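You operate a simulated robot arm through the tools that you are given. There is no shell and no other tool.

You run a simulated two-armed robot. Do the job below in one go: nothing can be reset, and whatever is moved stays where it is left.

TASK
Start the generator from cold at the cabinet panel and warm it up.
Fine: fuel open, choke out, press start once, choke in when it has caught, wait for READY. Leave the other panel controls.
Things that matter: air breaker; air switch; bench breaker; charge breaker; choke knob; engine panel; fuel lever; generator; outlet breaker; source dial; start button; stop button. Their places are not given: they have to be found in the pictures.

The check looks at the end state, three seconds after you hand in, the way a careful person would. Anything else that was tipped, shoved, dropped, spilled or broken makes it a failure.

THE ROBOT
Two 7-joint arms with two-finger parallel grippers on one trunk that stands fixed in place. Base frame: the origin is at the foot of the trunk, x ahead of it, y to its left, z up. Units: mm, rad, N and s.
The left shoulder is at [60, 143, 926], the right one opposite. With the tool pointing down near the work surface each hand reaches from about 100 to 700 mm from the base axis, measured 20 degrees to its own side. Payload 1.57 kg a hand.
The TCP of each hand is the grasp point between the finger pads, 30 mm short of the fingertips. In the tool frame z runs along the fingers and y along their closing line. Largest opening 110 mm; finger width 24, thickness 12; the body of the gripper, 48 by 112 mm, starts 78 mm behind the TCP.
Orientation is told as [roll, pitch, yaw] about the base's x, y, z axes, in that order, counted from this pose: with the fingers straight down and closing along the base's y, the tool's x points along the base's -x, its y along +y and its z along -z.

THE INTERFACE
- The arms move only by the tool servo_tool. It takes "left_series", "right_series" or both (then of equal length, played together; a hand with none holds still); each is a list of rows, each a list of 7 numbers: the turn, a rotation vector about the base's x, y, z in rad, then the shift along the base's x, y, z in mm, then the gripper command, from -1 (fully open) to 1 (shut), values between in proportion. In form: [[rx, ry, rz, x, y, z, hand], ...]. A call has 1 to 20 rows; each row is the pose to reach, as a shift and turn from the pose commanded when the call began. Each row takes 0.2 s and may step no farther than 50 mm and 0.15 rad from the row before; otherwise, or with a gripper value out of range, the whole call is refused. Where a pose cannot be reached the arm comes as near as it can. A force on the tool above 40 N (or 10 N above the force at the start of the call, whichever is more), or a blocked arm, ends the call early, and 0.2 s more pass. The fingers move at their own pace (about 45 mm/s each) and stop on an object; they squeeze with about 27 N. The grip force told is the motor's: it shows also when the fingers shut on nothing. Time passes only in rows, and 0.2 s behind the last, so rows that repeat a pose let the fingers close. It gives the time, the measured TCP pose, the force on the tool (base axes), the opening and the grip force at its end, in the units of the frame above (readings bear some noise), with the torque about the TCP (base axes, N m) and any sound that the robot's microphone picked up, and new pictures: "pictures" is both (left out), scene, wrist or none (wrist: the cameras of the hands that moved).
- Cameras (640 x 400 px; columns grow to the right, rows downward): "scene" is now at [39.6, 9.3, 1527.2]; the picture's right is [0.16, -0.99, 0.00], its down [-0.82, -0.13, -0.55] and it looks along [0.55, 0.09, -0.83] (base axes); focal length 323 px, centre (320, 200). "left" rides on the left gripper at [70, -16, -141] in its tool frame; the picture's right is [0.23, 0.97, 0.00], its down [-0.86, 0.20, -0.48] and it looks along [-0.47, 0.11, 0.88] (tool axes); focal length 222 px, centre (320, 200). "right" rides on the right gripper at [70, 16, -141] in its tool frame; the picture's right is [-0.23, 0.97, 0.00], its down [-0.86, -0.20, -0.48] and it looks along [-0.47, -0.11, 0.88] (tool axes); focal length 222 px, centre (320, 200).
- lift_body(by): slides the trunk up (or, below 0, down) by that many mm; the arms and the scene camera ride with it, the base frame stays. It gives what a move gives, with no picture.
- turn_head(pan, tilt): turns the head with the scene camera to pan (to the left, within 1.501 rad either way) and tilt (down, from -0.506 to 1.204), counted from straight ahead of the robot. It gives what a move gives, and a new picture of the scene camera.
- pixel_to_xyz(camera, pixels): for up to 12 pixels [column, row] of the newest picture of that camera ("zoom" is the newest enlarged one), the place [x, y, z] in the base frame of the surface seen there, good to about 2 mm. No time passes.
- zoom(camera, box): a new picture of the part [left, top, right, bottom] of that camera's present view, enlarged. No time passes.
- close_job(): hands the job in; it is judged then, once.

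Open the grippers and draw the arms clear of the work before you hand the job in, unless the task says otherwise.

The tools are called as a command line: name --argument value ..., lists and objects as JSON in quotes. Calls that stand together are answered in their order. servo_tool: Moves the arms, as the interface text tells. Its arguments: {"type":"object","properties":{"left_series":{"type":"array","items":{"type":"array","items":{"type":"number"}}},"right_series":{"type":"array","items":{"type":"array","items":{"type":"number"}}},"pictures":{"type":"string","enum":["both","scene","wrist","none"]}},"required":[]} The other tools are called the same way: lift_body (by) slides the trunk up or down; turn_head (pan, tilt) turns the head that bears the scene camera; pixel_to_xyz (camera, pixels) gives the place of the surface under pixels of a picture; zoom (camera, box) takes an enlarged picture of a part of a camera's view; close_job () hands the job in.

At the start:

```text
t: 0.0
left_eef_pos: [357.2, 158.4, 1012.5]
left_tcp_rot: [0.001, 0.0, 0.001]
left_force: [-0.2, 0.2, 0.5]
left_wrist_torque: [-0.03, -0.03, 0.03]
left_gripper_width: 109.8
left_gripper_force: 0.1
right_eef_pos: [434.1, -156.3, 1077.3]
right_tcp_rot: [0.0, 0.001, 0.0]
right_force: [0.1, -0.3, -0.3]
right_wrist_torque: [0.02, -0.02, 0.01]
right_gripper_width: 109.8
right_gripper_force: 0.1
trunk travel left (down, up): [-525.0, 65.0]
head pan, tilt: [0.157, 0.984]
```

scene: 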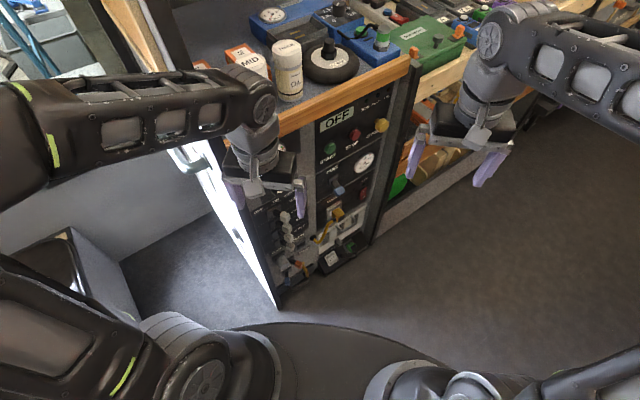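
right: 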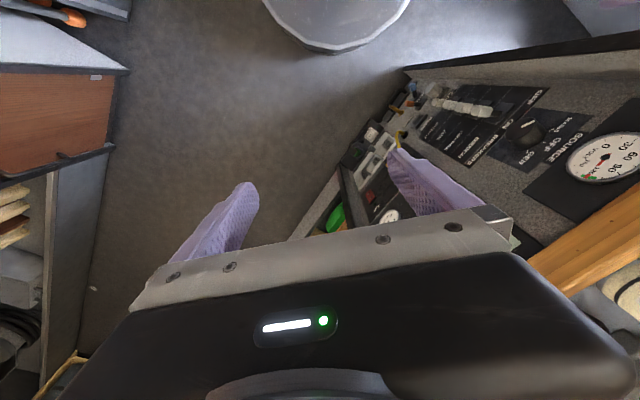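
left: 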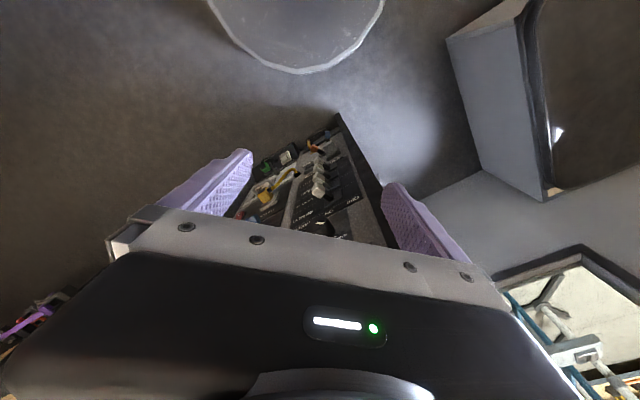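

The scene picture shows the cabinet panel around (330,190), with an OFF display at (337,120). I enlarge it to read the labels.

zoom --camera "scene" --box '[230, 80, 420, 200]'

zoom --camera "scene" --box '[230, 180, 420, 300]'

zoom --camera "right" --box '[320, 60, 640, 260]'

```text
3.33 times, centred on (325, 140) of scene
```

zoom: 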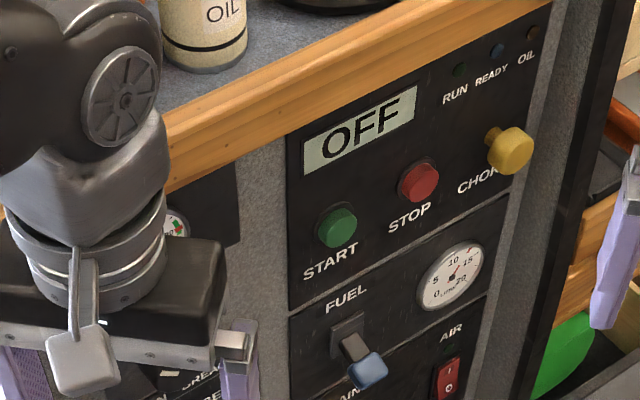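

```text
3.33 times, centred on (325, 240) of scene
```

zoom: 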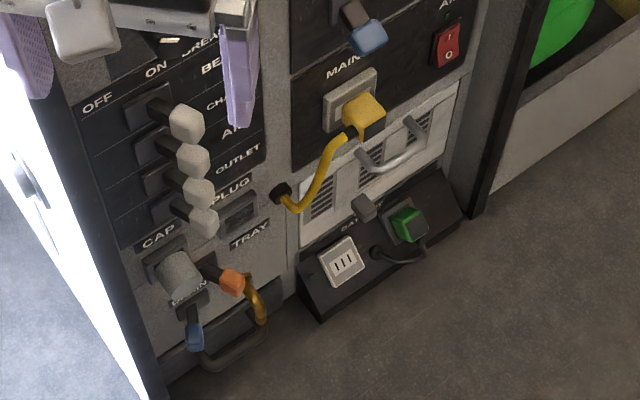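

```text
2.00 times, centred on (480, 160) of right
```

zoom: 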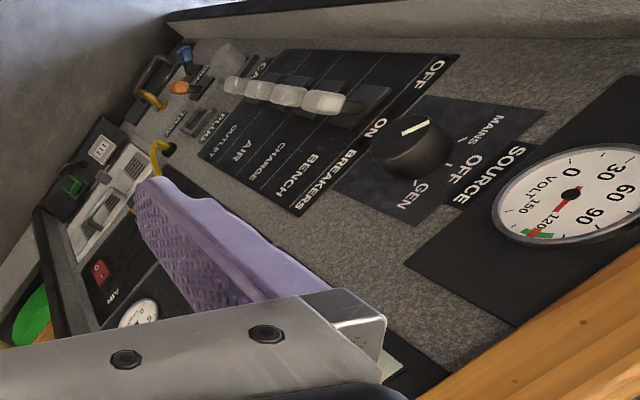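

I take the upper panel's enlargement again so that I can measure places of the start, stop, choke and fuel controls in it.

zoom --camera "scene" --box '[300, 90, 420, 165]'

zoom --camera "scene" --box '[300, 150, 420, 225]'

```text
5.33 times, centred on (360, 128) of scene
```

zoom: 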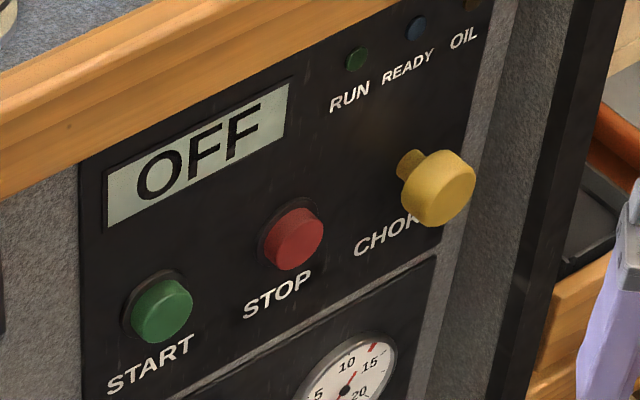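

```text
5.33 times, centred on (360, 188) of scene
```

zoom: 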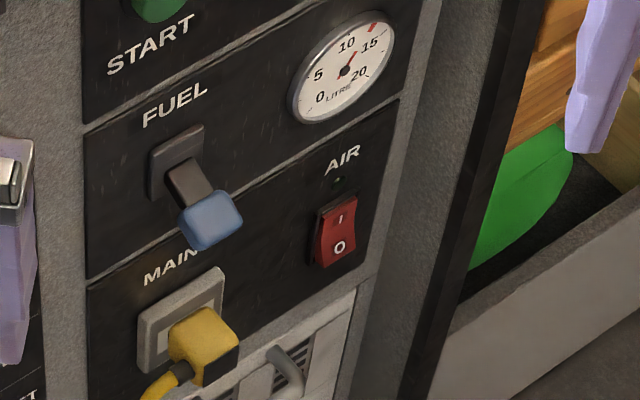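

The newest enlargement shows the fuel lever (base at (177,160), blue tip at (212,218)), air switch, mains plug; I measure these, plus the upper controls via scene pixels.

pixel_to_xyz --camera "zoom" --pixels '[[205, 225], [215, 200], [235, 215], [185, 185], [160, 155], [195, 140], [240, 130], [110, 200], [335, 245], [150, 60], [380, 130], [100, 270]]'

pixel_to_xyz --camera "scene" --pixels '[[331, 148.5], [327.5, 147], [355.5, 135], [384, 127], [378, 121], [336.5, 121.5], [325, 134], [376, 105], [367, 103], [395, 90], [384.5, 97.5], [366, 130]]'

```text
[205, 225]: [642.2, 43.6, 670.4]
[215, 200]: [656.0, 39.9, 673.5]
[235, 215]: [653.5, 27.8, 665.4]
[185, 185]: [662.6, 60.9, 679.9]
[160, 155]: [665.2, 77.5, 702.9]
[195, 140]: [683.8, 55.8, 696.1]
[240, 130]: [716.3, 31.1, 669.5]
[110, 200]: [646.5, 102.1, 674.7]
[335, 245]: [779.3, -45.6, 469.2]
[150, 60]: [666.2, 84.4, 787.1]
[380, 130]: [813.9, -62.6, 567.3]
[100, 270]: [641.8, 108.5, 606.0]
```

```text
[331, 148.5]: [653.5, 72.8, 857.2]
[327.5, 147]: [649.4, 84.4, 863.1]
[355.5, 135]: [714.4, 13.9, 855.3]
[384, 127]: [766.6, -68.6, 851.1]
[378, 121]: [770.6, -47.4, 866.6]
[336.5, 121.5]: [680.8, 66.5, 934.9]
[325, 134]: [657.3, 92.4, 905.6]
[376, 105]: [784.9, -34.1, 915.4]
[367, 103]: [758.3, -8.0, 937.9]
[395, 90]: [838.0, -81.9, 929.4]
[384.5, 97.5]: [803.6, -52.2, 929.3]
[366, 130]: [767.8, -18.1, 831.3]
```

The panel lies along x+y≈750 (facing the robot at 45°); start at about (653,73,857), stop (714,14,855), choke (767,-69,851), fuel lever tip (648,38,670). I turn the right hand to point horizontally at the panel, staying about 200 mm off, to get a close view.

servo_tool --right_series '[[0.0512, -0.1235, 0.0512, 3.8, 6.3, -17, -1], [0.1023, -0.247, 0.1023, 7.6, 12.6, -34, -1], [0.1535, -0.3706, 0.1535, 11.5, 19, -52, -1], [0.2046, -0.4941, 0.2046, 15.3, 25.3, -69, -1], [0.2558, -0.6176, 0.2558, 19, 31.6, -86, -1], [0.307, -0.7411, 0.307, 23, 38, -103, -1], [0.3581, -0.8646, 0.3581, 27, 44.3, -121, -1], [0.4093, -0.9881, 0.4093, 30.6, 50.6, -138, -1], [0.4604, -1.1117, 0.4604, 34.5, 57, -155, -1], [0.5116, -1.2352, 0.5116, 38.3, 63.3, -172, -1], [0.5627, -1.3587, 0.5627, 42, 69.6, -190, -1], [0.6139, -1.4822, 0.6139, 46, 76, -207, -1]]'

```text
t: 2.6
left_eef_pos: [358.1, 157.3, 1013.6]
left_tcp_rot: [-0.001, 0.001, 0.0]
left_force: [-0.6, -0.5, 0.4]
left_wrist_torque: [-0.06, 0.01, -0.02]
left_gripper_width: 109.9
left_gripper_force: 0.0
right_eef_pos: [480.1, -79.5, 868.8]
right_tcp_rot: [1.146, -1.567, -0.364]
right_force: [-0.2, 0.3, 0.6]
right_wrist_torque: [-0.01, -0.03, -0.01]
right_gripper_width: 110.1
right_gripper_force: 0.1
right hand out of reach, approached as far as the arm can: row 6, 7, 8, 9
trunk travel left (down, up): [-525.0, 65.0]
head pan, tilt: [0.157, 0.984]
```

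scene: 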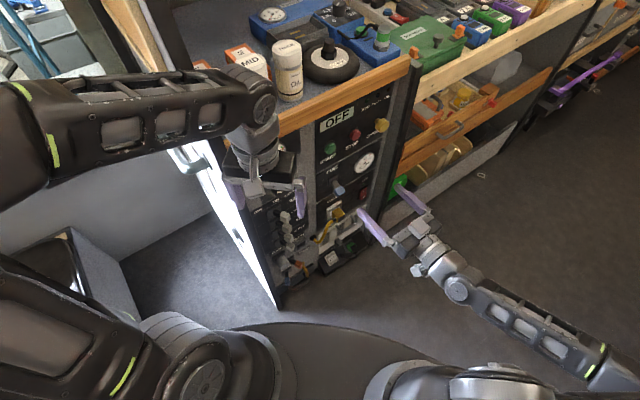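
right: 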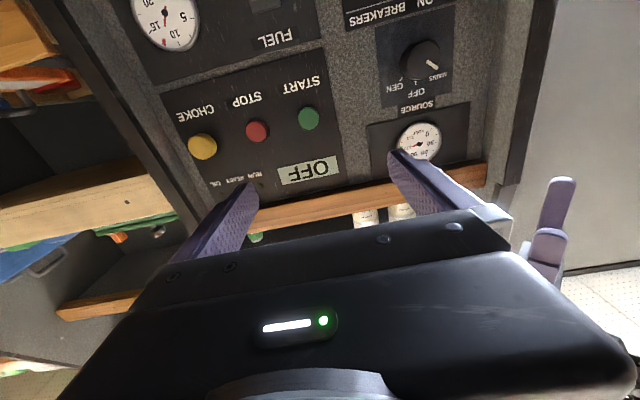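

The pose was reached, and the wrist camera shows the panel upside down (start (308,118), stop (257,130), choke (203,146)). I lower the hand 190 mm to see the fuel lever squarely.

servo_tool --right_series '[[0, 0, 0, 0, 0, -40, -1], [0, 0, 0, 0, 0, -80, -1], [0, 0, 0, 0, 0, -120, -1], [0, 0, 0, 0, 0, -160, -1], [0, 0, 0, 0, 0, -190, -1]]'

```text
t: 3.8
left_eef_pos: [356.8, 157.1, 1012.9]
left_tcp_rot: [0.0, -0.001, 0.001]
left_force: [0.0, 0.8, 0.3]
left_wrist_torque: [0.0, -0.01, -0.02]
left_gripper_width: 110.0
left_gripper_force: 0.2
right_eef_pos: [489.5, -106.4, 753.1]
right_tcp_rot: [0.046, -1.57, 0.741]
right_force: [0.3, 0.2, -0.3]
right_wrist_torque: [0.0, -0.03, -0.01]
right_gripper_width: 110.0
right_gripper_force: 0.1
right hand out of reach, approached as far as the arm can: row 3, 4, 5
trunk travel left (down, up): [-525.0, 65.0]
head pan, tilt: [0.157, 0.984]
```

scene: 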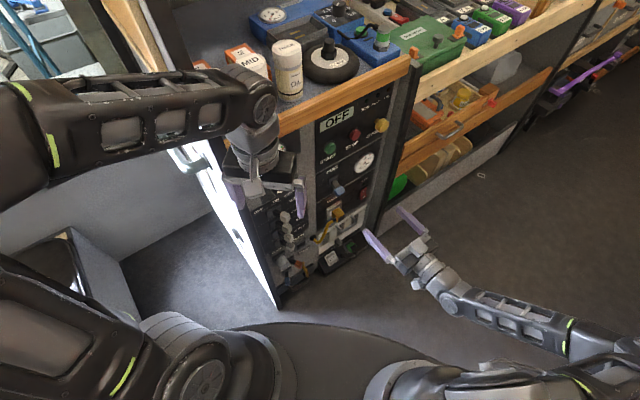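
right: 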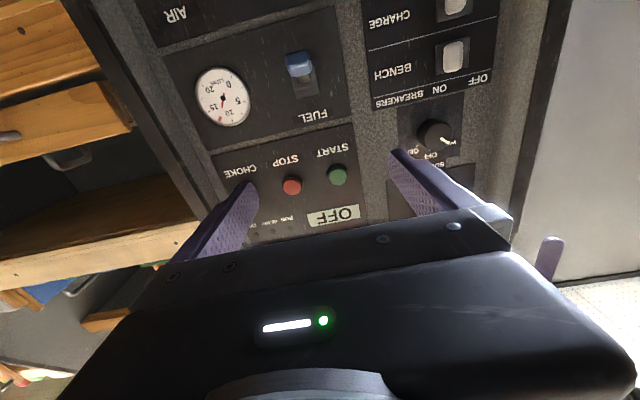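

The fuel lever at (300,65) in the wrist view hangs in a vertical slot; I enlarge it to see its markings. I also check how close the left arm is to its surroundings before lowering the trunk.

zoom --camera "right" --box '[220, 20, 380, 120]'

pixel_to_xyz --camera "scene" --pixels '[[10, 140], [120, 130], [225, 100], [75, 250], [20, 260], [100, 280], [20, 220], [180, 150], [130, 130], [225, 220], [200, 155], [150, 70]]'

```text
4.00 times, centred on (300, 70) of right
```

zoom: 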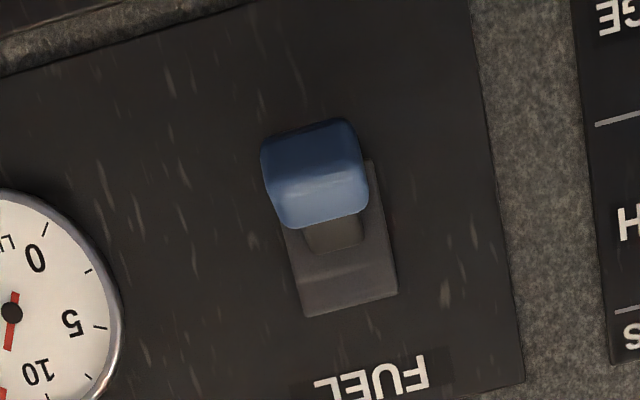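

```text
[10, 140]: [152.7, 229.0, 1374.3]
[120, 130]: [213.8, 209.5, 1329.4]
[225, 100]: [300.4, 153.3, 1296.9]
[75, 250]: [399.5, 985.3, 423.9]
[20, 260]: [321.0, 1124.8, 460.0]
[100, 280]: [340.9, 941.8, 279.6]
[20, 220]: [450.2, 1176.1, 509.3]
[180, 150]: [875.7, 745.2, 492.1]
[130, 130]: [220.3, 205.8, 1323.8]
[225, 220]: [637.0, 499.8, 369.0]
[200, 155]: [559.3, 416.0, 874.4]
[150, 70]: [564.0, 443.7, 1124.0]
```

The fuel lever points down in a vertical slot (no end marks), so opening it means swinging it up. The arm was at its limit at z≈753, so I lower the trunk 170 mm, which has free space around the left arm and hand.

lift_body --by -170

```text
t: 5.7
left_eef_pos: [356.6, 159.7, 843.1]
left_tcp_rot: [0.0, 0.0, -0.001]
left_force: [-0.1, -0.1, 0.2]
left_wrist_torque: [-0.01, -0.04, -0.01]
left_gripper_width: 110.0
left_gripper_force: 0.0
right_eef_pos: [491.3, -106.1, 584.4]
right_tcp_rot: [-0.072, -1.57, 0.86]
right_force: [-0.3, -0.5, -0.1]
right_wrist_torque: [0.0, 0.01, -0.03]
right_gripper_width: 110.2
right_gripper_force: 0.1
trunk travel left (down, up): [-355.0, 235.0]
head pan, tilt: [0.157, 0.984]
```

The right hand went down with the trunk to z≈584; I raise it 80 mm and look again.

servo_tool --right_series '[[0, 0, 0, 0, 0, 40, -1], [0, 0, 0, 0, 0, 80, -1], [0, 0, 0, 0, 0, 80, -1]]'

```text
t: 6.5
left_eef_pos: [357.5, 157.8, 842.6]
left_tcp_rot: [0.002, -0.001, 0.001]
left_force: [-0.1, -0.3, 0.3]
left_wrist_torque: [-0.02, 0.03, 0.03]
left_gripper_width: 110.1
left_gripper_force: 0.1
right_eef_pos: [492.9, -104.1, 665.1]
right_tcp_rot: [-0.134, -1.569, 0.92]
right_force: [0.3, -0.4, -0.2]
right_wrist_torque: [-0.01, 0.0, 0.01]
right_gripper_width: 109.7
right_gripper_force: 0.1
trunk travel left (down, up): [-355.0, 235.0]
head pan, tilt: [0.157, 0.984]
```

scene: 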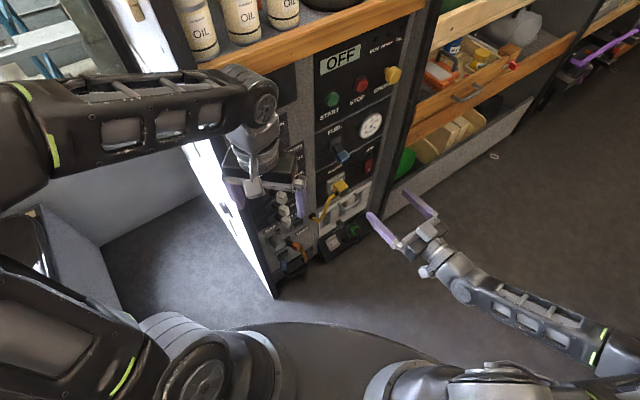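
right: 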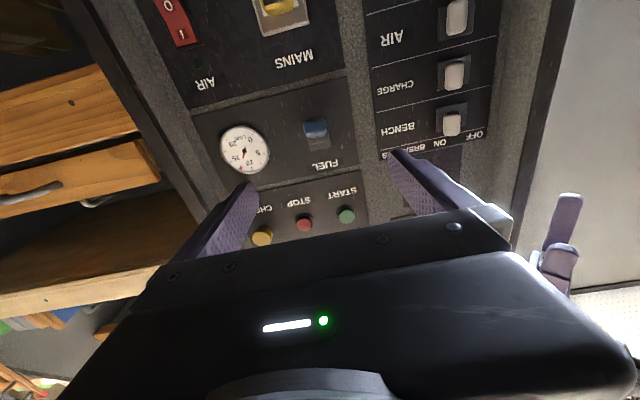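

The pose holds exactly (yaw 45°, level). Now I enlarge the lever and measure it in the wrist view.

zoom --camera "right" --box '[276, 95, 356, 145]'

pixel_to_xyz --camera "right" --pixels '[[315, 123], [315, 135], [306, 128], [326, 128], [316, 128], [318, 141], [320, 148], [345, 215], [304, 222], [262, 237], [330, 105], [290, 150]]'

zoom --camera "scene" --box '[310, 110, 390, 160]'

```text
8.00 times, centred on (316, 120) of right
```

zoom: 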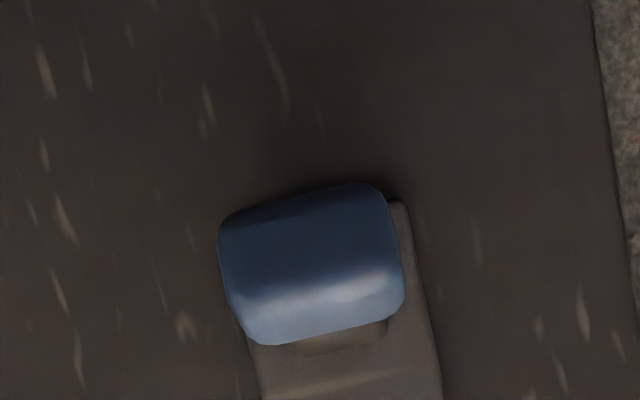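

```text
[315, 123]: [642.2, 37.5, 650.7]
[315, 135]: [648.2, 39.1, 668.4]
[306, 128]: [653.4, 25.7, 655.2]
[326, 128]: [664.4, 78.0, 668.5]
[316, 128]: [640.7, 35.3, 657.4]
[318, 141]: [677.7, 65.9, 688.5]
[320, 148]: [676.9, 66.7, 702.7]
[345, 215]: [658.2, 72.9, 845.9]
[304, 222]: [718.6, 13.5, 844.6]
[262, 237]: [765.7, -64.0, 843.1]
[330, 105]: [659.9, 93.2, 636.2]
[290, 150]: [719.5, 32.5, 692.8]
```

```text
8.00 times, centred on (350, 135) of scene
```

zoom: 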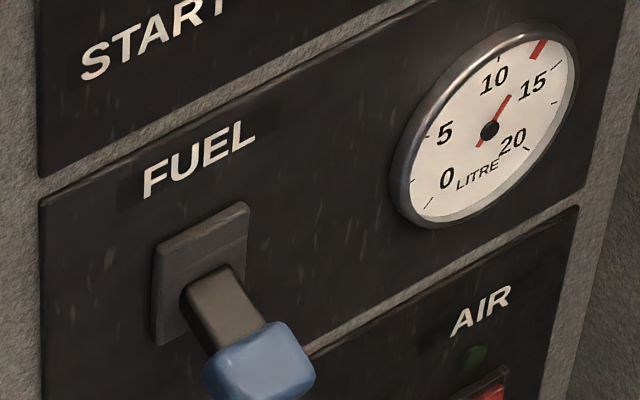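

The lever's blue end is centred near (641,36,660) about 50 mm off the panel, its pivot near z≈685. I shut the fingers, go below the blue end (z≈628) and come in under it, tips about 32 mm off the panel.

servo_tool --right_series '[[0, 0, 0, 2, -2, -20, 1], [0, 0, 0, 5, -5, -37, 1], [0, 0, 0, 5, -5, -37, 1], [0, 0, 0, 5, -5, -37, 1], [0, 0, 0, 33, 22, -37, 1], [0, 0, 0, 60, 50, -37, 1], [0, 0, 0, 88, 77, -37, 1], [0, 0, 0, 110, 100, -37, 1], [0, 0, 0, 126, 116, -37, 1], [0, 0, 0, 142, 131, -37, 1]]'

```text
t: 8.7
left_eef_pos: [355.9, 157.6, 842.4]
left_tcp_rot: [0.0, 0.001, -0.001]
left_force: [0.5, -0.3, 0.2]
left_wrist_torque: [0.06, -0.01, 0.02]
left_gripper_width: 110.2
left_gripper_force: 0.0
right_eef_pos: [608.0, -7.3, 650.9]
right_tcp_rot: [-0.04, -1.567, 0.826]
right_force: [-0.1, -0.6, 1.0]
right_wrist_torque: [0.0, 0.0, 0.02]
right_gripper_width: 0.0
right_gripper_force: 21.3
right hand out of reach, approached as far as the arm can: row 8, 9, 10
trunk travel left (down, up): [-355.0, 235.0]
head pan, tilt: [0.157, 0.984]
```

scene: 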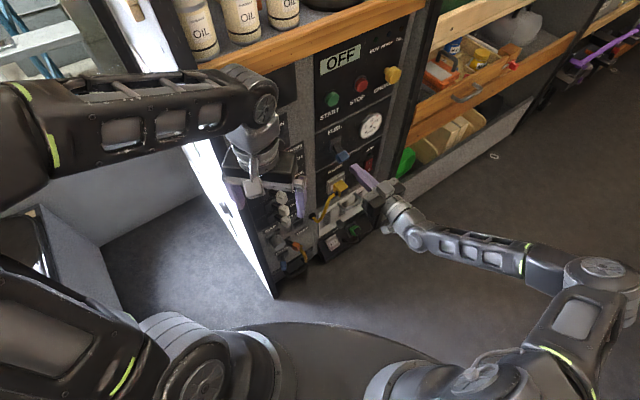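
right: 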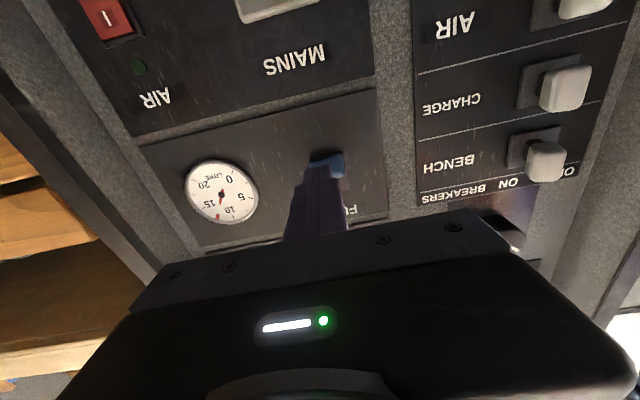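

The arm ran out of reach low down (TCP d≈106 mm off the panel, z 651), no contact. I back off and lower the trunk further.

servo_tool --right_series '[[0, 0, 0, -28, -28, 0, 1], [0, 0, 0, -56, -56, 0, 1], [0, 0, 0, -80, -80, 0, 1]]' --pictures "none"

lift_body --by -130

```text
t: 9.5
left_eef_pos: [357.1, 157.9, 842.5]
left_tcp_rot: [-0.001, 0.001, 0.001]
left_force: [-0.1, -0.2, -0.1]
left_wrist_torque: [0.0, -0.04, -0.02]
left_gripper_width: 110.2
left_gripper_force: 0.1
right_eef_pos: [530.4, -85.3, 649.1]
right_tcp_rot: [-0.094, -1.57, 0.879]
right_force: [-1.0, -1.0, -0.8]
right_wrist_torque: [0.03, -0.01, 0.0]
right_gripper_width: 0.0
right_gripper_force: 21.2
trunk travel left (down, up): [-355.0, 235.0]
head pan, tilt: [0.157, 0.984]
```

```text
t: 11.1
left_eef_pos: [356.9, 159.9, 712.4]
left_tcp_rot: [0.0, 0.0, -0.002]
left_force: [-0.5, 0.9, 0.3]
left_wrist_torque: [0.0, -0.03, 0.0]
left_gripper_width: 110.1
left_gripper_force: 0.0
right_eef_pos: [531.3, -85.5, 517.9]
right_tcp_rot: [-0.083, -1.569, 0.867]
right_force: [-0.4, -0.7, 0.6]
right_wrist_torque: [0.0, -0.01, -0.01]
right_gripper_width: 0.0
right_gripper_force: 20.9
trunk travel left (down, up): [-225.0, 365.0]
head pan, tilt: [0.157, 0.984]
```

Now I raise the hand to z≈626 at the same distance, aligned with the lever, and check.

servo_tool --right_series '[[0, 0, 0, 0, 0, 40, 1], [0, 0, 0, -2, 2, 80, 1], [0, 0, 0, -4, 4, 109, 1], [0, 0, 0, -4, 4, 109, 1]]'

```text
t: 12.1
left_eef_pos: [357.7, 158.3, 713.0]
left_tcp_rot: [0.001, 0.0, 0.001]
left_force: [0.6, 0.1, 0.2]
left_wrist_torque: [-0.05, 0.01, -0.01]
left_gripper_width: 109.9
left_gripper_force: 0.0
right_eef_pos: [526.5, -81.9, 625.3]
right_tcp_rot: [-0.263, -1.57, 1.047]
right_force: [0.4, 0.5, 0.5]
right_wrist_torque: [0.0, 0.0, -0.01]
right_gripper_width: 0.0
right_gripper_force: 21.2
trunk travel left (down, up): [-225.0, 365.0]
head pan, tilt: [0.157, 0.984]
```

scene: 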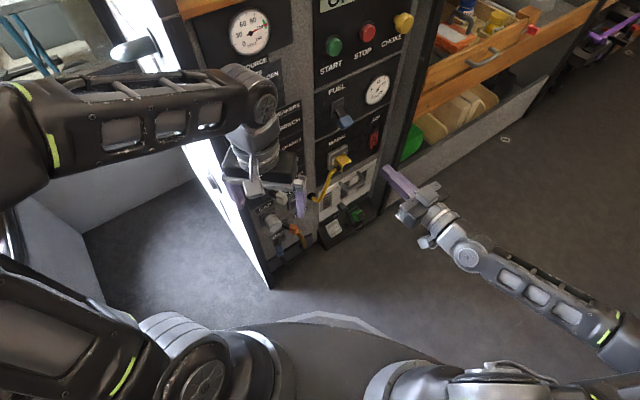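
right: 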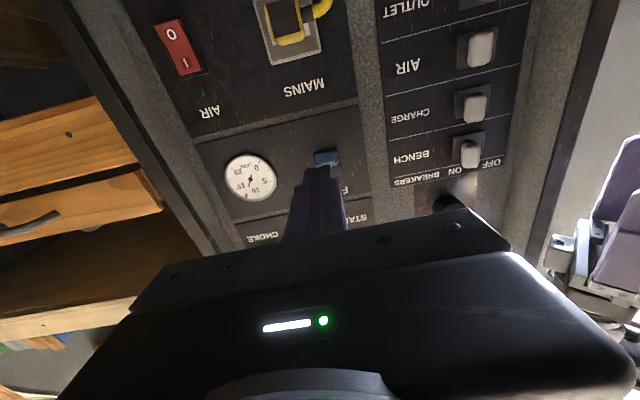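

The hand is aligned with the lever (s≈430, z 625). I drive straight in to place the tips under the blue end.

servo_tool --right_series '[[0, 0, 0, 28, 28, 0, 1], [0, 0, 0, 56, 56, 0, 1], [0, 0, 0, 80, 80, 0, 1], [0, 0, 0, 96, 96, 0, 1], [0, 0, 0, 109, 109, 0, 1], [0, 0, 0, 109, 109, 0, 1]]'

```text
t: 13.5
left_eef_pos: [357.2, 158.7, 713.8]
left_tcp_rot: [0.0, 0.001, 0.0]
left_force: [0.8, 0.7, -0.6]
left_wrist_torque: [-0.03, 0.04, 0.03]
left_gripper_width: 109.8
left_gripper_force: 0.0
right_eef_pos: [636.8, 29.3, 628.7]
right_tcp_rot: [-0.003, -1.569, 0.789]
right_force: [0.3, -0.3, 0.0]
right_wrist_torque: [-0.03, -0.03, 0.01]
right_gripper_width: 0.0
right_gripper_force: 21.0
trunk travel left (down, up): [-225.0, 365.0]
head pan, tilt: [0.157, 0.984]
```

scene: 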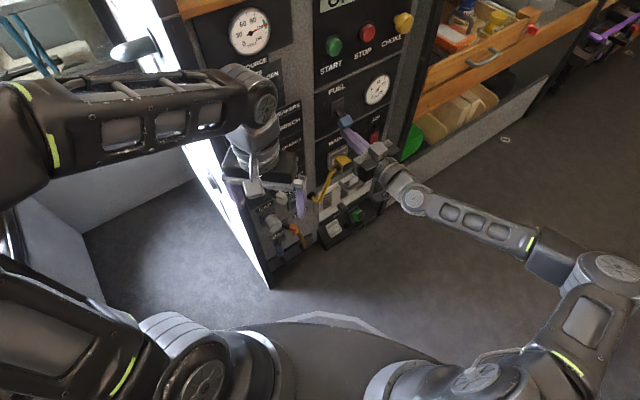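
right: 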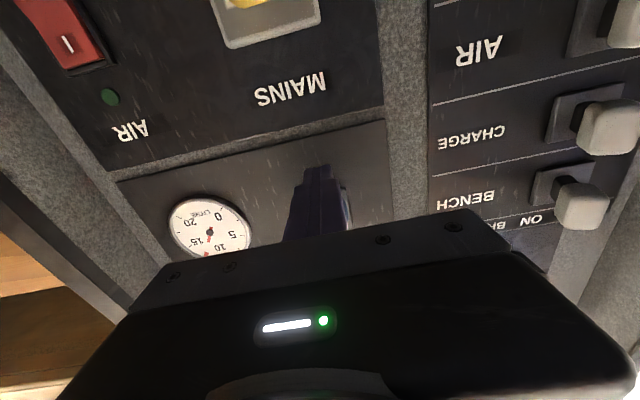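

The tips are now under the lever (about 29 mm off the panel, no force). I raise slowly to swing the lever up.

servo_tool --right_series '[[0, 0, 0, 0, 0, 10, 1], [0, 0, 0, 0, 0, 20, 1], [0, 0, 0, 0, 0, 28, 1], [0, 0, 0, 0, 0, 36, 1], [0, 0, 0, 0, 0, 44, 1], [0, 0, 0, 0, 0, 52, 1], [0, 0, 0, 0, 0, 60, 1], [0, 0, 0, 0, 0, 66, 1]]'

```text
t: 15.1
left_eef_pos: [357.1, 157.2, 713.6]
left_tcp_rot: [0.001, 0.0, -0.002]
left_force: [0.6, 0.1, -0.1]
left_wrist_torque: [-0.01, 0.01, 0.0]
left_gripper_width: 109.9
left_gripper_force: 0.0
right_eef_pos: [631.3, 26.0, 675.2]
right_tcp_rot: [0.345, -1.544, 0.443]
right_force: [-3.7, -3.0, -6.8]
right_wrist_torque: [-0.17, 0.07, -0.13]
right_gripper_width: 0.0
right_gripper_force: 21.0
trunk travel left (down, up): [-225.0, 365.0]
head pan, tilt: [0.157, 0.984]
stopped in row 8 (right hand): the force on the tool passed its limit at 44 N (the readings are from after the stop); the commanded pose is now the measured one
```

scene: 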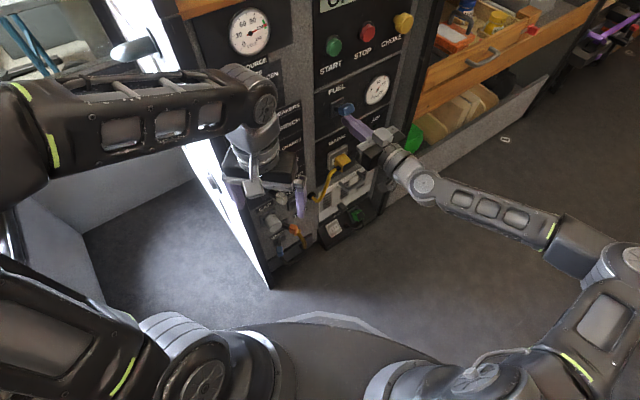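
right: 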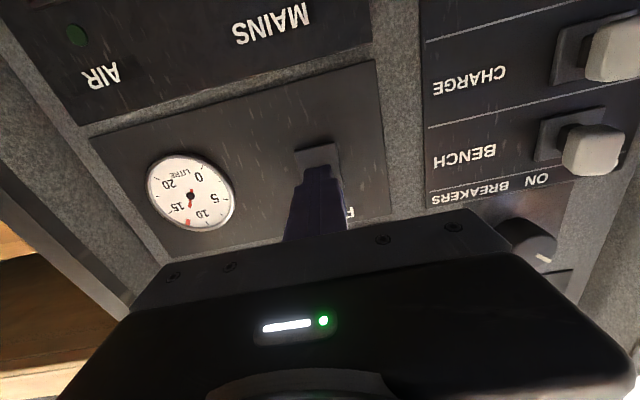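

The lever moved up and a 44 N stop came, likely the end stop. I draw back (slightly down) and look at the lever.

servo_tool --right_series '[[0, 0, 0, 0, 0, -6, 1], [0, 0, 0, -25, -25, -8, 1], [0, 0, 0, -50, -50, -8, 1], [0, 0, 0, -78, -78, -8, 1], [0, 0, 0, -105, -105, -8, 1]]'

zoom --camera "scene" --box '[310, 70, 390, 120]'

```text
t: 16.3
left_eef_pos: [357.7, 158.0, 711.8]
left_tcp_rot: [0.001, 0.0, 0.001]
left_force: [1.2, 0.0, 0.0]
left_wrist_torque: [-0.01, -0.04, -0.02]
left_gripper_width: 110.0
left_gripper_force: 0.1
right_eef_pos: [527.5, -75.5, 667.2]
right_tcp_rot: [0.324, -1.551, 0.468]
right_force: [0.2, -0.3, 0.0]
right_wrist_torque: [0.05, -0.04, -0.05]
right_gripper_width: 0.3
right_gripper_force: 21.1
trunk travel left (down, up): [-225.0, 365.0]
head pan, tilt: [0.157, 0.984]
```

scene: 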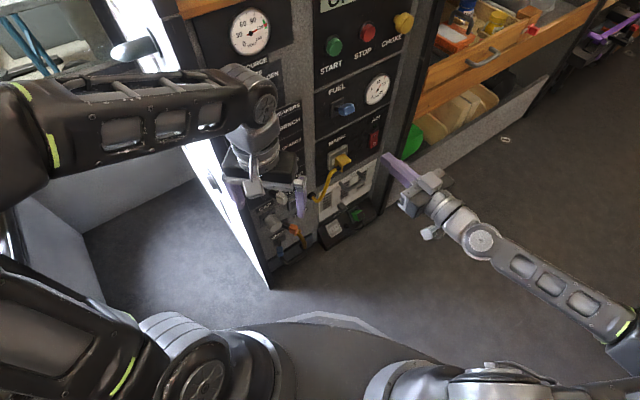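
right: 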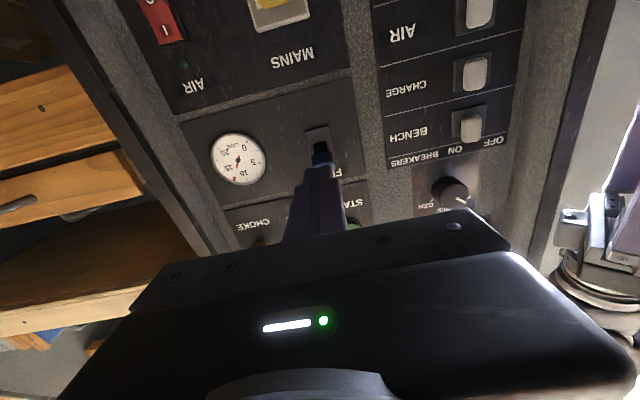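

```text
8.00 times, centred on (350, 95) of scene
```

zoom: 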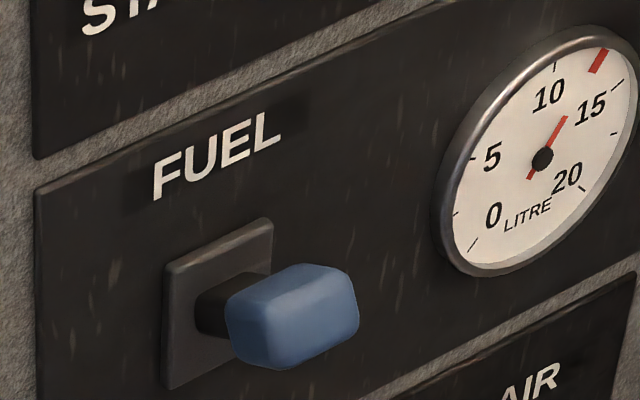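

The lever has swung up; I measure the tip and base to judge its angle.

pixel_to_xyz --camera "zoom" --pixels '[[270, 285], [310, 275], [345, 290], [275, 340], [305, 320], [235, 320], [215, 310], [230, 280], [190, 280], [190, 360], [255, 240], [180, 380]]'

zoom --camera "right" --box '[280, 110, 360, 160]'

```text
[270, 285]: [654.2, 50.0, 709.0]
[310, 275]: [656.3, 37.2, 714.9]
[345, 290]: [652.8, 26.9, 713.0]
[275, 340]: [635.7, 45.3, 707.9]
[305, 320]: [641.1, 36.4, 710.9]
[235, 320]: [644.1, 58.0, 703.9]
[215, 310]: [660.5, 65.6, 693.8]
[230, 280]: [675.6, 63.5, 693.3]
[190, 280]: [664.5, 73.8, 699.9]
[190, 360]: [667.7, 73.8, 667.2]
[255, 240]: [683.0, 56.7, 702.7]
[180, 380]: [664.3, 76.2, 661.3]
```

```text
8.00 times, centred on (320, 135) of right
```

zoom: 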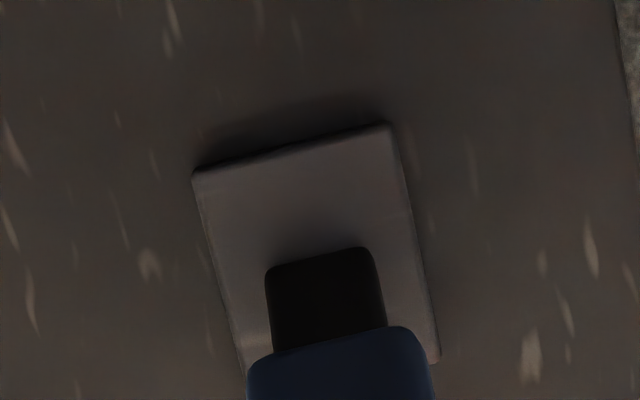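

The base spans z≈657–706 and the lever tip is now at z≈702–714, the mirror of its start position, so the fuel is open. Next the choke: I raise the trunk 150 mm for reach and then open the gripper in front of the choke knob.

lift_body --by 150

servo_tool --right_series '[[0, 0, 0, 20, -20, 5, -0.5], [0, 0, 0, 45, -45, 10, -0.5], [0, 0, 0, 70, -70, 10, -0.3], [0, 0, 0, 90, -90, 10, -0.3], [0, 0, 0, 90, -90, 10, -0.3]]'

```text
t: 18.1
left_eef_pos: [357.5, 158.8, 862.5]
left_tcp_rot: [0.0, 0.0, 0.001]
left_force: [-0.5, -0.4, 0.9]
left_wrist_torque: [-0.01, 0.0, -0.01]
left_gripper_width: 110.3
left_gripper_force: 0.1
right_eef_pos: [528.3, -76.1, 816.3]
right_tcp_rot: [0.326, -1.549, 0.463]
right_force: [0.0, 0.4, -0.6]
right_wrist_torque: [0.0, 0.0, 0.01]
right_gripper_width: 0.1
right_gripper_force: 22.0
trunk travel left (down, up): [-375.0, 215.0]
head pan, tilt: [0.157, 0.984]
```

```text
t: 19.3
left_eef_pos: [356.0, 158.3, 862.7]
left_tcp_rot: [-0.001, 0.0, -0.001]
left_force: [0.1, 0.1, -0.4]
left_wrist_torque: [0.01, 0.03, -0.01]
left_gripper_width: 109.9
left_gripper_force: 0.0
right_eef_pos: [616.8, -166.4, 826.6]
right_tcp_rot: [0.339, -1.549, 0.45]
right_force: [-0.4, -0.5, -0.2]
right_wrist_torque: [0.01, 0.0, 0.01]
right_gripper_width: 71.3
right_gripper_force: 0.1
trunk travel left (down, up): [-375.0, 215.0]
head pan, tilt: [0.157, 0.984]
```

scene: 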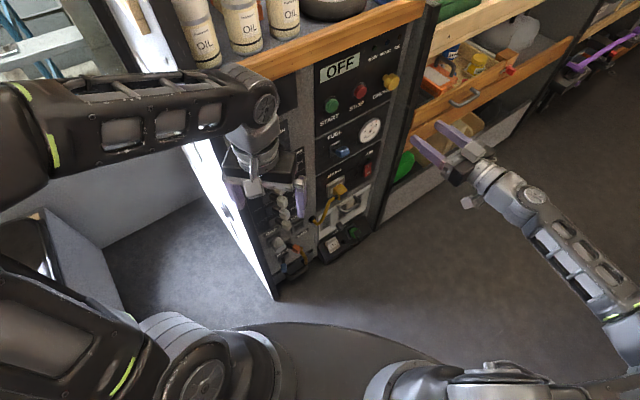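
right: 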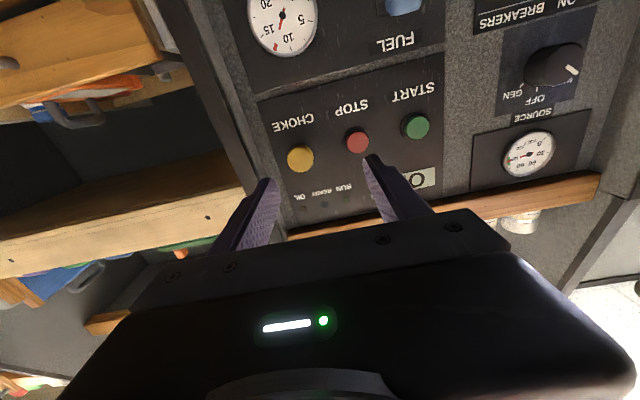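

The wrist view shows the choke knob at (300,158), stop (356,140), start (414,126). I enlarge and measure the knob.

zoom --camera "right" --box '[260, 125, 360, 187]'

pixel_to_xyz --camera "right" --pixels '[[300, 159], [290, 161], [311, 157], [299, 148], [301, 169], [356, 141], [414, 127], [278, 180], [330, 165], [412, 118], [418, 136]]'

zoom --camera "scene" --box '[310, 30, 430, 105]'

pixel_to_xyz --camera "zoom" --pixels '[[425, 270], [445, 260], [440, 280], [410, 250], [275, 325], [110, 395]]'

```text
6.40 times, centred on (310, 156) of right
```

zoom: 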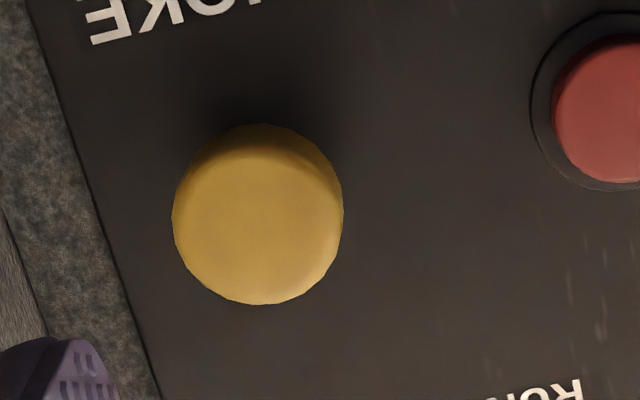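

```text
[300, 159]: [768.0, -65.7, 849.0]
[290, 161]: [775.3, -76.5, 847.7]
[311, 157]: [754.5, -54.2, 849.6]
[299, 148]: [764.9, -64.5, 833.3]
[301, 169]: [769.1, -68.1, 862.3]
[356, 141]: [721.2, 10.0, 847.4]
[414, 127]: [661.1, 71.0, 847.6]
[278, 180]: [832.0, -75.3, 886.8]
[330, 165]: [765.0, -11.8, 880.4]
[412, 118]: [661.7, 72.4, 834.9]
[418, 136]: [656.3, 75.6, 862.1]
```

```text
5.33 times, centred on (370, 68) of scene
```

zoom: 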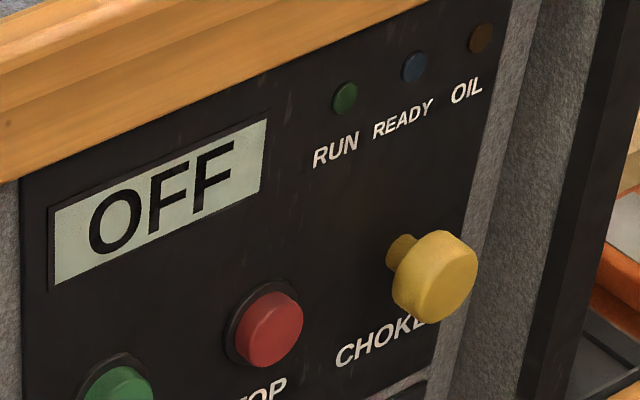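

```text
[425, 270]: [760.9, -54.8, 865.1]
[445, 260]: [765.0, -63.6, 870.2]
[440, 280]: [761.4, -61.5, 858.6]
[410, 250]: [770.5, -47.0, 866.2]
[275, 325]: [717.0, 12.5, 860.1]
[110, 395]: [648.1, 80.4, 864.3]
```

The choke knob's face centre is (767,-66,849), about 35 mm off the panel, ~30 mm wide. I check whether the frame to its right sticks out where the finger will go.

pixel_to_xyz --camera "zoom" --pixels '[[460, 200], [480, 250], [500, 250], [530, 250], [555, 250], [575, 220], [600, 150], [480, 340], [540, 330]]'

```text
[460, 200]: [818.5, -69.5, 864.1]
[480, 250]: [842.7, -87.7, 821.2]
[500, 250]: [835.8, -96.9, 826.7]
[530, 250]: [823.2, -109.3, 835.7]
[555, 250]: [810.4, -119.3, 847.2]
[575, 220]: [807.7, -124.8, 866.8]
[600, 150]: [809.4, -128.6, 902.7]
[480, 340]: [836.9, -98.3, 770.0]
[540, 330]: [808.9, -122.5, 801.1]
```

The side frame at s≈658 stands 47 mm proud, leaving room for a narrow opening. I set about 52 mm opening, and line up on the knob at 100 mm from the panel.

servo_tool --right_series '[[0, 0, 0, 12, -12, 11, 0.05], [0, 0, 0, 25, -25, 22, 0.05], [0, 0, 0, 45, -5, 22, 0.05], [0, 0, 0, 70, 20, 22, 0.05], [0, 0, 0, 90, 40, 22, 0.05], [0, 0, 0, 104, 54, 22, 0.05], [0, 0, 0, 104, 54, 22, 0.05]]'

```text
t: 20.9
left_eef_pos: [356.3, 159.1, 862.9]
left_tcp_rot: [0.001, 0.0, 0.0]
left_force: [0.0, 0.1, -0.7]
left_wrist_torque: [0.03, 0.0, -0.01]
left_gripper_width: 110.0
left_gripper_force: 0.0
right_eef_pos: [723.2, -114.0, 848.3]
right_tcp_rot: [0.314, -1.548, 0.474]
right_force: [0.8, 0.3, -0.2]
right_wrist_torque: [0.06, 0.0, 0.0]
right_gripper_width: 52.4
right_gripper_force: 0.0
trunk travel left (down, up): [-375.0, 215.0]
head pan, tilt: [0.157, 0.984]
```

scene: 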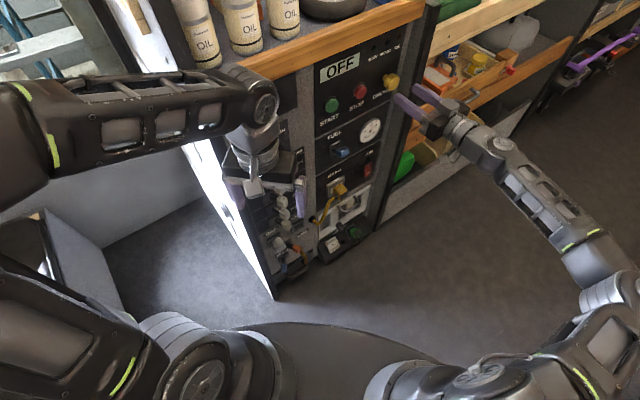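
right: 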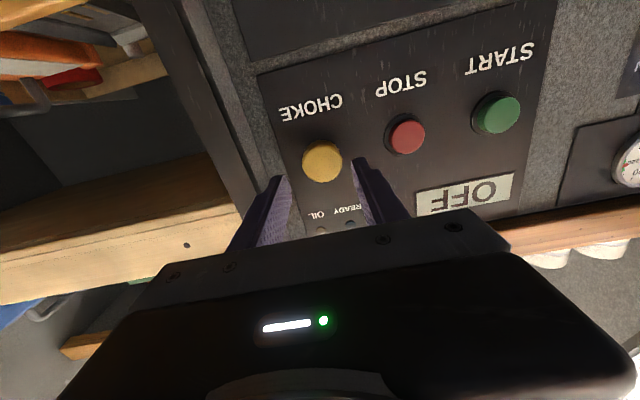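

Aligned at s≈592, z 848, knob between the fingers. I go in 61 mm so the tips stop ~8 mm off the panel, then close on the knob.

servo_tool --right_series '[[0, 0, 0, 15, 17, 0, 0.05], [0, 0, 0, 28, 31, 0, 0.05], [0, 0, 0, 36, 39, 0, 0.05], [0, 0, 0, 41, 45, 0, 0.05], [0, 0, 0, 41, 45, 0, 0.05]]'

```text
t: 22.1
left_eef_pos: [357.3, 158.0, 862.9]
left_tcp_rot: [0.001, 0.0, 0.001]
left_force: [0.1, 0.4, 0.5]
left_wrist_torque: [0.01, 0.03, 0.01]
left_gripper_width: 109.9
left_gripper_force: 0.1
right_eef_pos: [747.7, -76.2, 850.1]
right_tcp_rot: [0.325, -1.548, 0.464]
right_force: [0.0, -0.8, -0.1]
right_wrist_torque: [0.01, -0.01, 0.01]
right_gripper_width: 52.6
right_gripper_force: 0.1
right hand out of reach, approached as far as the arm can: row 3, 4, 5
trunk travel left (down, up): [-375.0, 215.0]
head pan, tilt: [0.157, 0.984]
```

scene: 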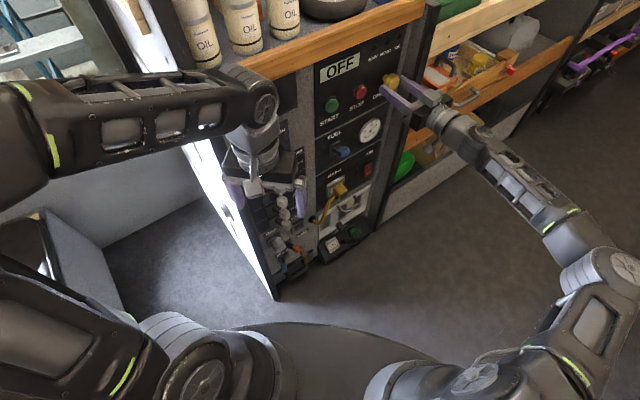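
right: 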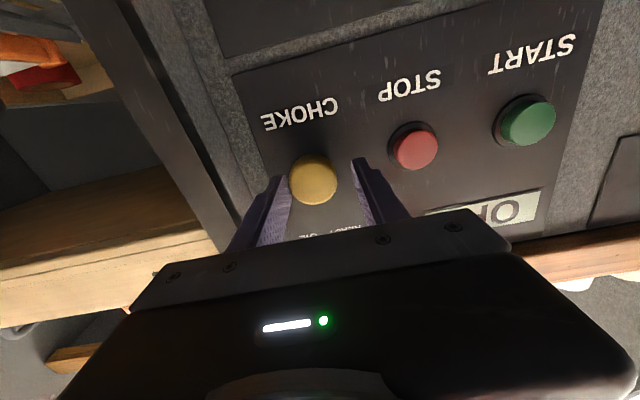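

The hand stopped short (tips ~25 mm off the panel, 8 mm low in s) at a reach limit, though the elbow looks bent. I check the arm's geometry in the scene picture to choose how to gain reach.

pixel_to_xyz --camera "scene" --pixels '[[610, 270], [560, 240], [540, 205], [495, 155], [470, 135], [455, 120], [435, 110], [560, 330], [500, 385], [443, 92]]'

```text
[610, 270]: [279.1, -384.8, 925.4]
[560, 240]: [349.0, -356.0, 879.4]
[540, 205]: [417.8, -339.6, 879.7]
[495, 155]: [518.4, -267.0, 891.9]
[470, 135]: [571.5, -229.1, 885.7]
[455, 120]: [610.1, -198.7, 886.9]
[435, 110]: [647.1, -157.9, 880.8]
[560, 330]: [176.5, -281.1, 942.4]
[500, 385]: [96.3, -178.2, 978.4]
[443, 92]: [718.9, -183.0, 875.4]
```

Upper arm and forearm are not straight, so this is more of a posture limit. I back off 45 mm, raise the trunk 50 mm so the shoulder is nearer knob height, and try again with s corrected.

servo_tool --right_series '[[0, 0, 0, -16, -16, 0, 0.05], [0, 0, 0, -32, -32, 0, 0.05]]' --pictures "none"

lift_body --by 50

```text
t: 22.7
left_eef_pos: [357.4, 158.8, 861.7]
left_tcp_rot: [0.001, 0.0, 0.001]
left_force: [0.4, 0.8, -0.6]
left_wrist_torque: [-0.01, 0.0, 0.0]
left_gripper_width: 110.1
left_gripper_force: 0.1
right_eef_pos: [719.2, -109.8, 850.4]
right_tcp_rot: [0.312, -1.549, 0.478]
right_force: [-0.3, 0.1, 0.0]
right_wrist_torque: [-0.01, 0.01, 0.01]
right_gripper_width: 52.4
right_gripper_force: 0.1
trunk travel left (down, up): [-375.0, 215.0]
head pan, tilt: [0.157, 0.984]
```

```text
t: 23.6
left_eef_pos: [356.5, 159.2, 913.3]
left_tcp_rot: [-0.001, 0.0, -0.001]
left_force: [0.0, 0.2, 0.3]
left_wrist_torque: [0.0, 0.02, 0.0]
left_gripper_width: 109.9
left_gripper_force: 0.1
right_eef_pos: [718.4, -111.1, 898.7]
right_tcp_rot: [0.327, -1.549, 0.462]
right_force: [-0.4, 0.1, -0.7]
right_wrist_torque: [0.01, -0.02, -0.02]
right_gripper_width: 52.0
right_gripper_force: 0.1
trunk travel left (down, up): [-425.0, 165.0]
head pan, tilt: [0.157, 0.984]
```

Now I come down 49 mm to knob height and go in again.

servo_tool --right_series '[[0, 0, 0, 1, -1, -25, 0.05], [0, 0, 0, 2, -2, -49, 0.05], [0, 0, 0, 2, -2, -49, 0.05], [0, 0, 0, 17, 13, -49, 0.05], [0, 0, 0, 30, 26, -49, 0.05], [0, 0, 0, 38, 34, -49, 0.05], [0, 0, 0, 45, 41, -49, 0.05], [0, 0, 0, 45, 41, -49, 0.05]]'

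```text
t: 25.4
left_eef_pos: [356.8, 158.4, 913.3]
left_tcp_rot: [0.001, 0.001, 0.001]
left_force: [0.2, 0.2, 0.0]
left_wrist_torque: [-0.02, -0.02, -0.03]
left_gripper_width: 110.1
left_gripper_force: 0.2
right_eef_pos: [744.5, -81.0, 852.9]
right_tcp_rot: [0.318, -1.548, 0.469]
right_force: [0.4, 0.1, -0.5]
right_wrist_torque: [0.01, 0.0, -0.01]
right_gripper_width: 52.3
right_gripper_force: 0.0
right hand out of reach, approached as far as the arm can: row 6, 7, 8
trunk travel left (down, up): [-425.0, 165.0]
head pan, tilt: [0.157, 0.984]
```

scene: 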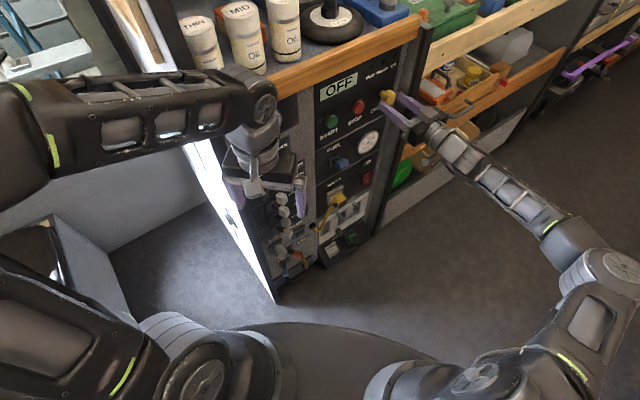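
right: 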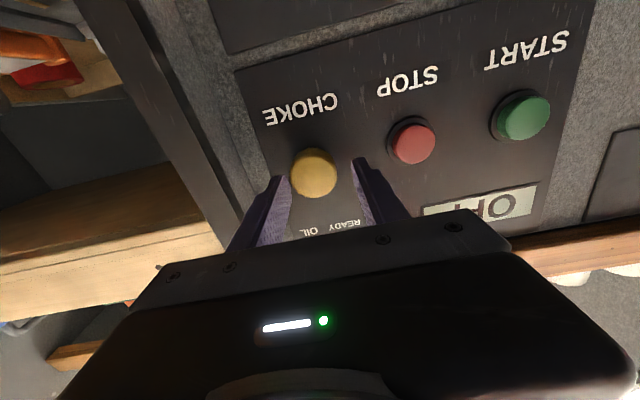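

Slightly worse with a higher trunk (tips ~31 mm off), so lower is better. I back off, lower the trunk 150 mm and try again from below.

servo_tool --right_series '[[0, 0, 0, -15, -15, 0, 0.05], [0, 0, 0, -35, -35, 0, 0.05]]' --pictures "none"

lift_body --by -150

```text
t: 26.0
left_eef_pos: [356.7, 158.7, 911.8]
left_tcp_rot: [0.0, 0.001, 0.0]
left_force: [-1.2, 0.3, -0.3]
left_wrist_torque: [0.01, 0.03, -0.01]
left_gripper_width: 110.0
left_gripper_force: 0.1
right_eef_pos: [710.1, -115.7, 854.9]
right_tcp_rot: [0.311, -1.551, 0.48]
right_force: [-0.5, -0.1, 0.2]
right_wrist_torque: [0.05, -0.01, 0.0]
right_gripper_width: 52.3
right_gripper_force: 0.1
trunk travel left (down, up): [-425.0, 165.0]
head pan, tilt: [0.157, 0.984]
```

```text
t: 27.8
left_eef_pos: [356.9, 159.0, 762.7]
left_tcp_rot: [-0.001, -0.001, 0.001]
left_force: [-0.2, -0.1, 0.3]
left_wrist_torque: [-0.03, 0.04, 0.01]
left_gripper_width: 110.0
left_gripper_force: 0.1
right_eef_pos: [710.7, -114.0, 704.4]
right_tcp_rot: [0.321, -1.549, 0.471]
right_force: [-0.5, -0.2, -0.2]
right_wrist_torque: [-0.01, 0.0, -0.02]
right_gripper_width: 52.3
right_gripper_force: 0.2
trunk travel left (down, up): [-275.0, 315.0]
head pan, tilt: [0.157, 0.984]
```

Now up 145 mm to knob height with s corrected, then in.

servo_tool --right_series '[[0, 0, 0, 1, -1, 40, 0.05], [0, 0, 0, 2, -2, 80, 0.05], [0, 0, 0, 4, -4, 120, 0.05], [0, 0, 0, 4, -4, 144, 0.05], [0, 0, 0, 4, -4, 144, 0.05], [0, 0, 0, 20, 12, 144, 0.05], [0, 0, 0, 32, 24, 144, 0.05], [0, 0, 0, 42, 34, 144, 0.05], [0, 0, 0, 52, 44, 144, 0.05], [0, 0, 0, 52, 44, 144, 0.05]]'

```text
t: 29.9
left_eef_pos: [357.6, 157.9, 763.2]
left_tcp_rot: [0.0, -0.001, 0.0]
left_force: [0.0, 0.5, 0.9]
left_wrist_torque: [0.0, -0.01, -0.02]
left_gripper_width: 109.9
left_gripper_force: 0.0
right_eef_pos: [742.2, -91.3, 847.2]
right_tcp_rot: [0.331, -1.552, 0.459]
right_force: [-0.8, 0.0, 0.8]
right_wrist_torque: [0.03, 0.02, 0.01]
right_gripper_width: 52.4
right_gripper_force: 0.0
right hand out of reach, approached as far as the arm can: row 8, 9, 10
trunk travel left (down, up): [-275.0, 315.0]
head pan, tilt: [0.157, 0.984]
```

scene: 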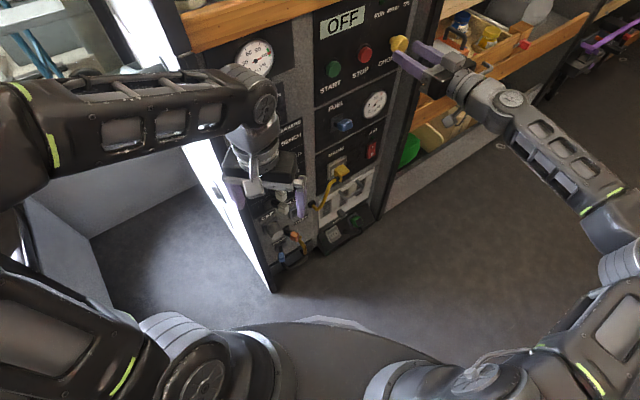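
right: 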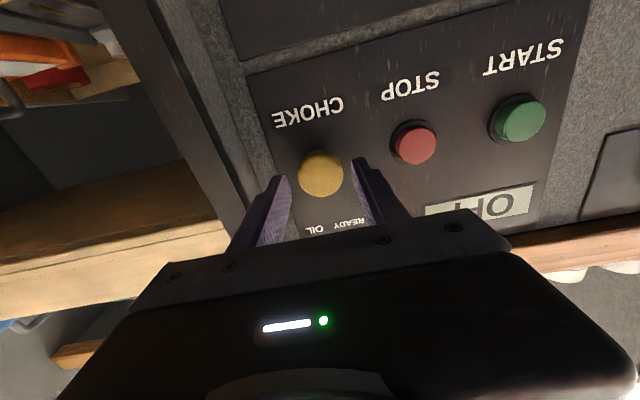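

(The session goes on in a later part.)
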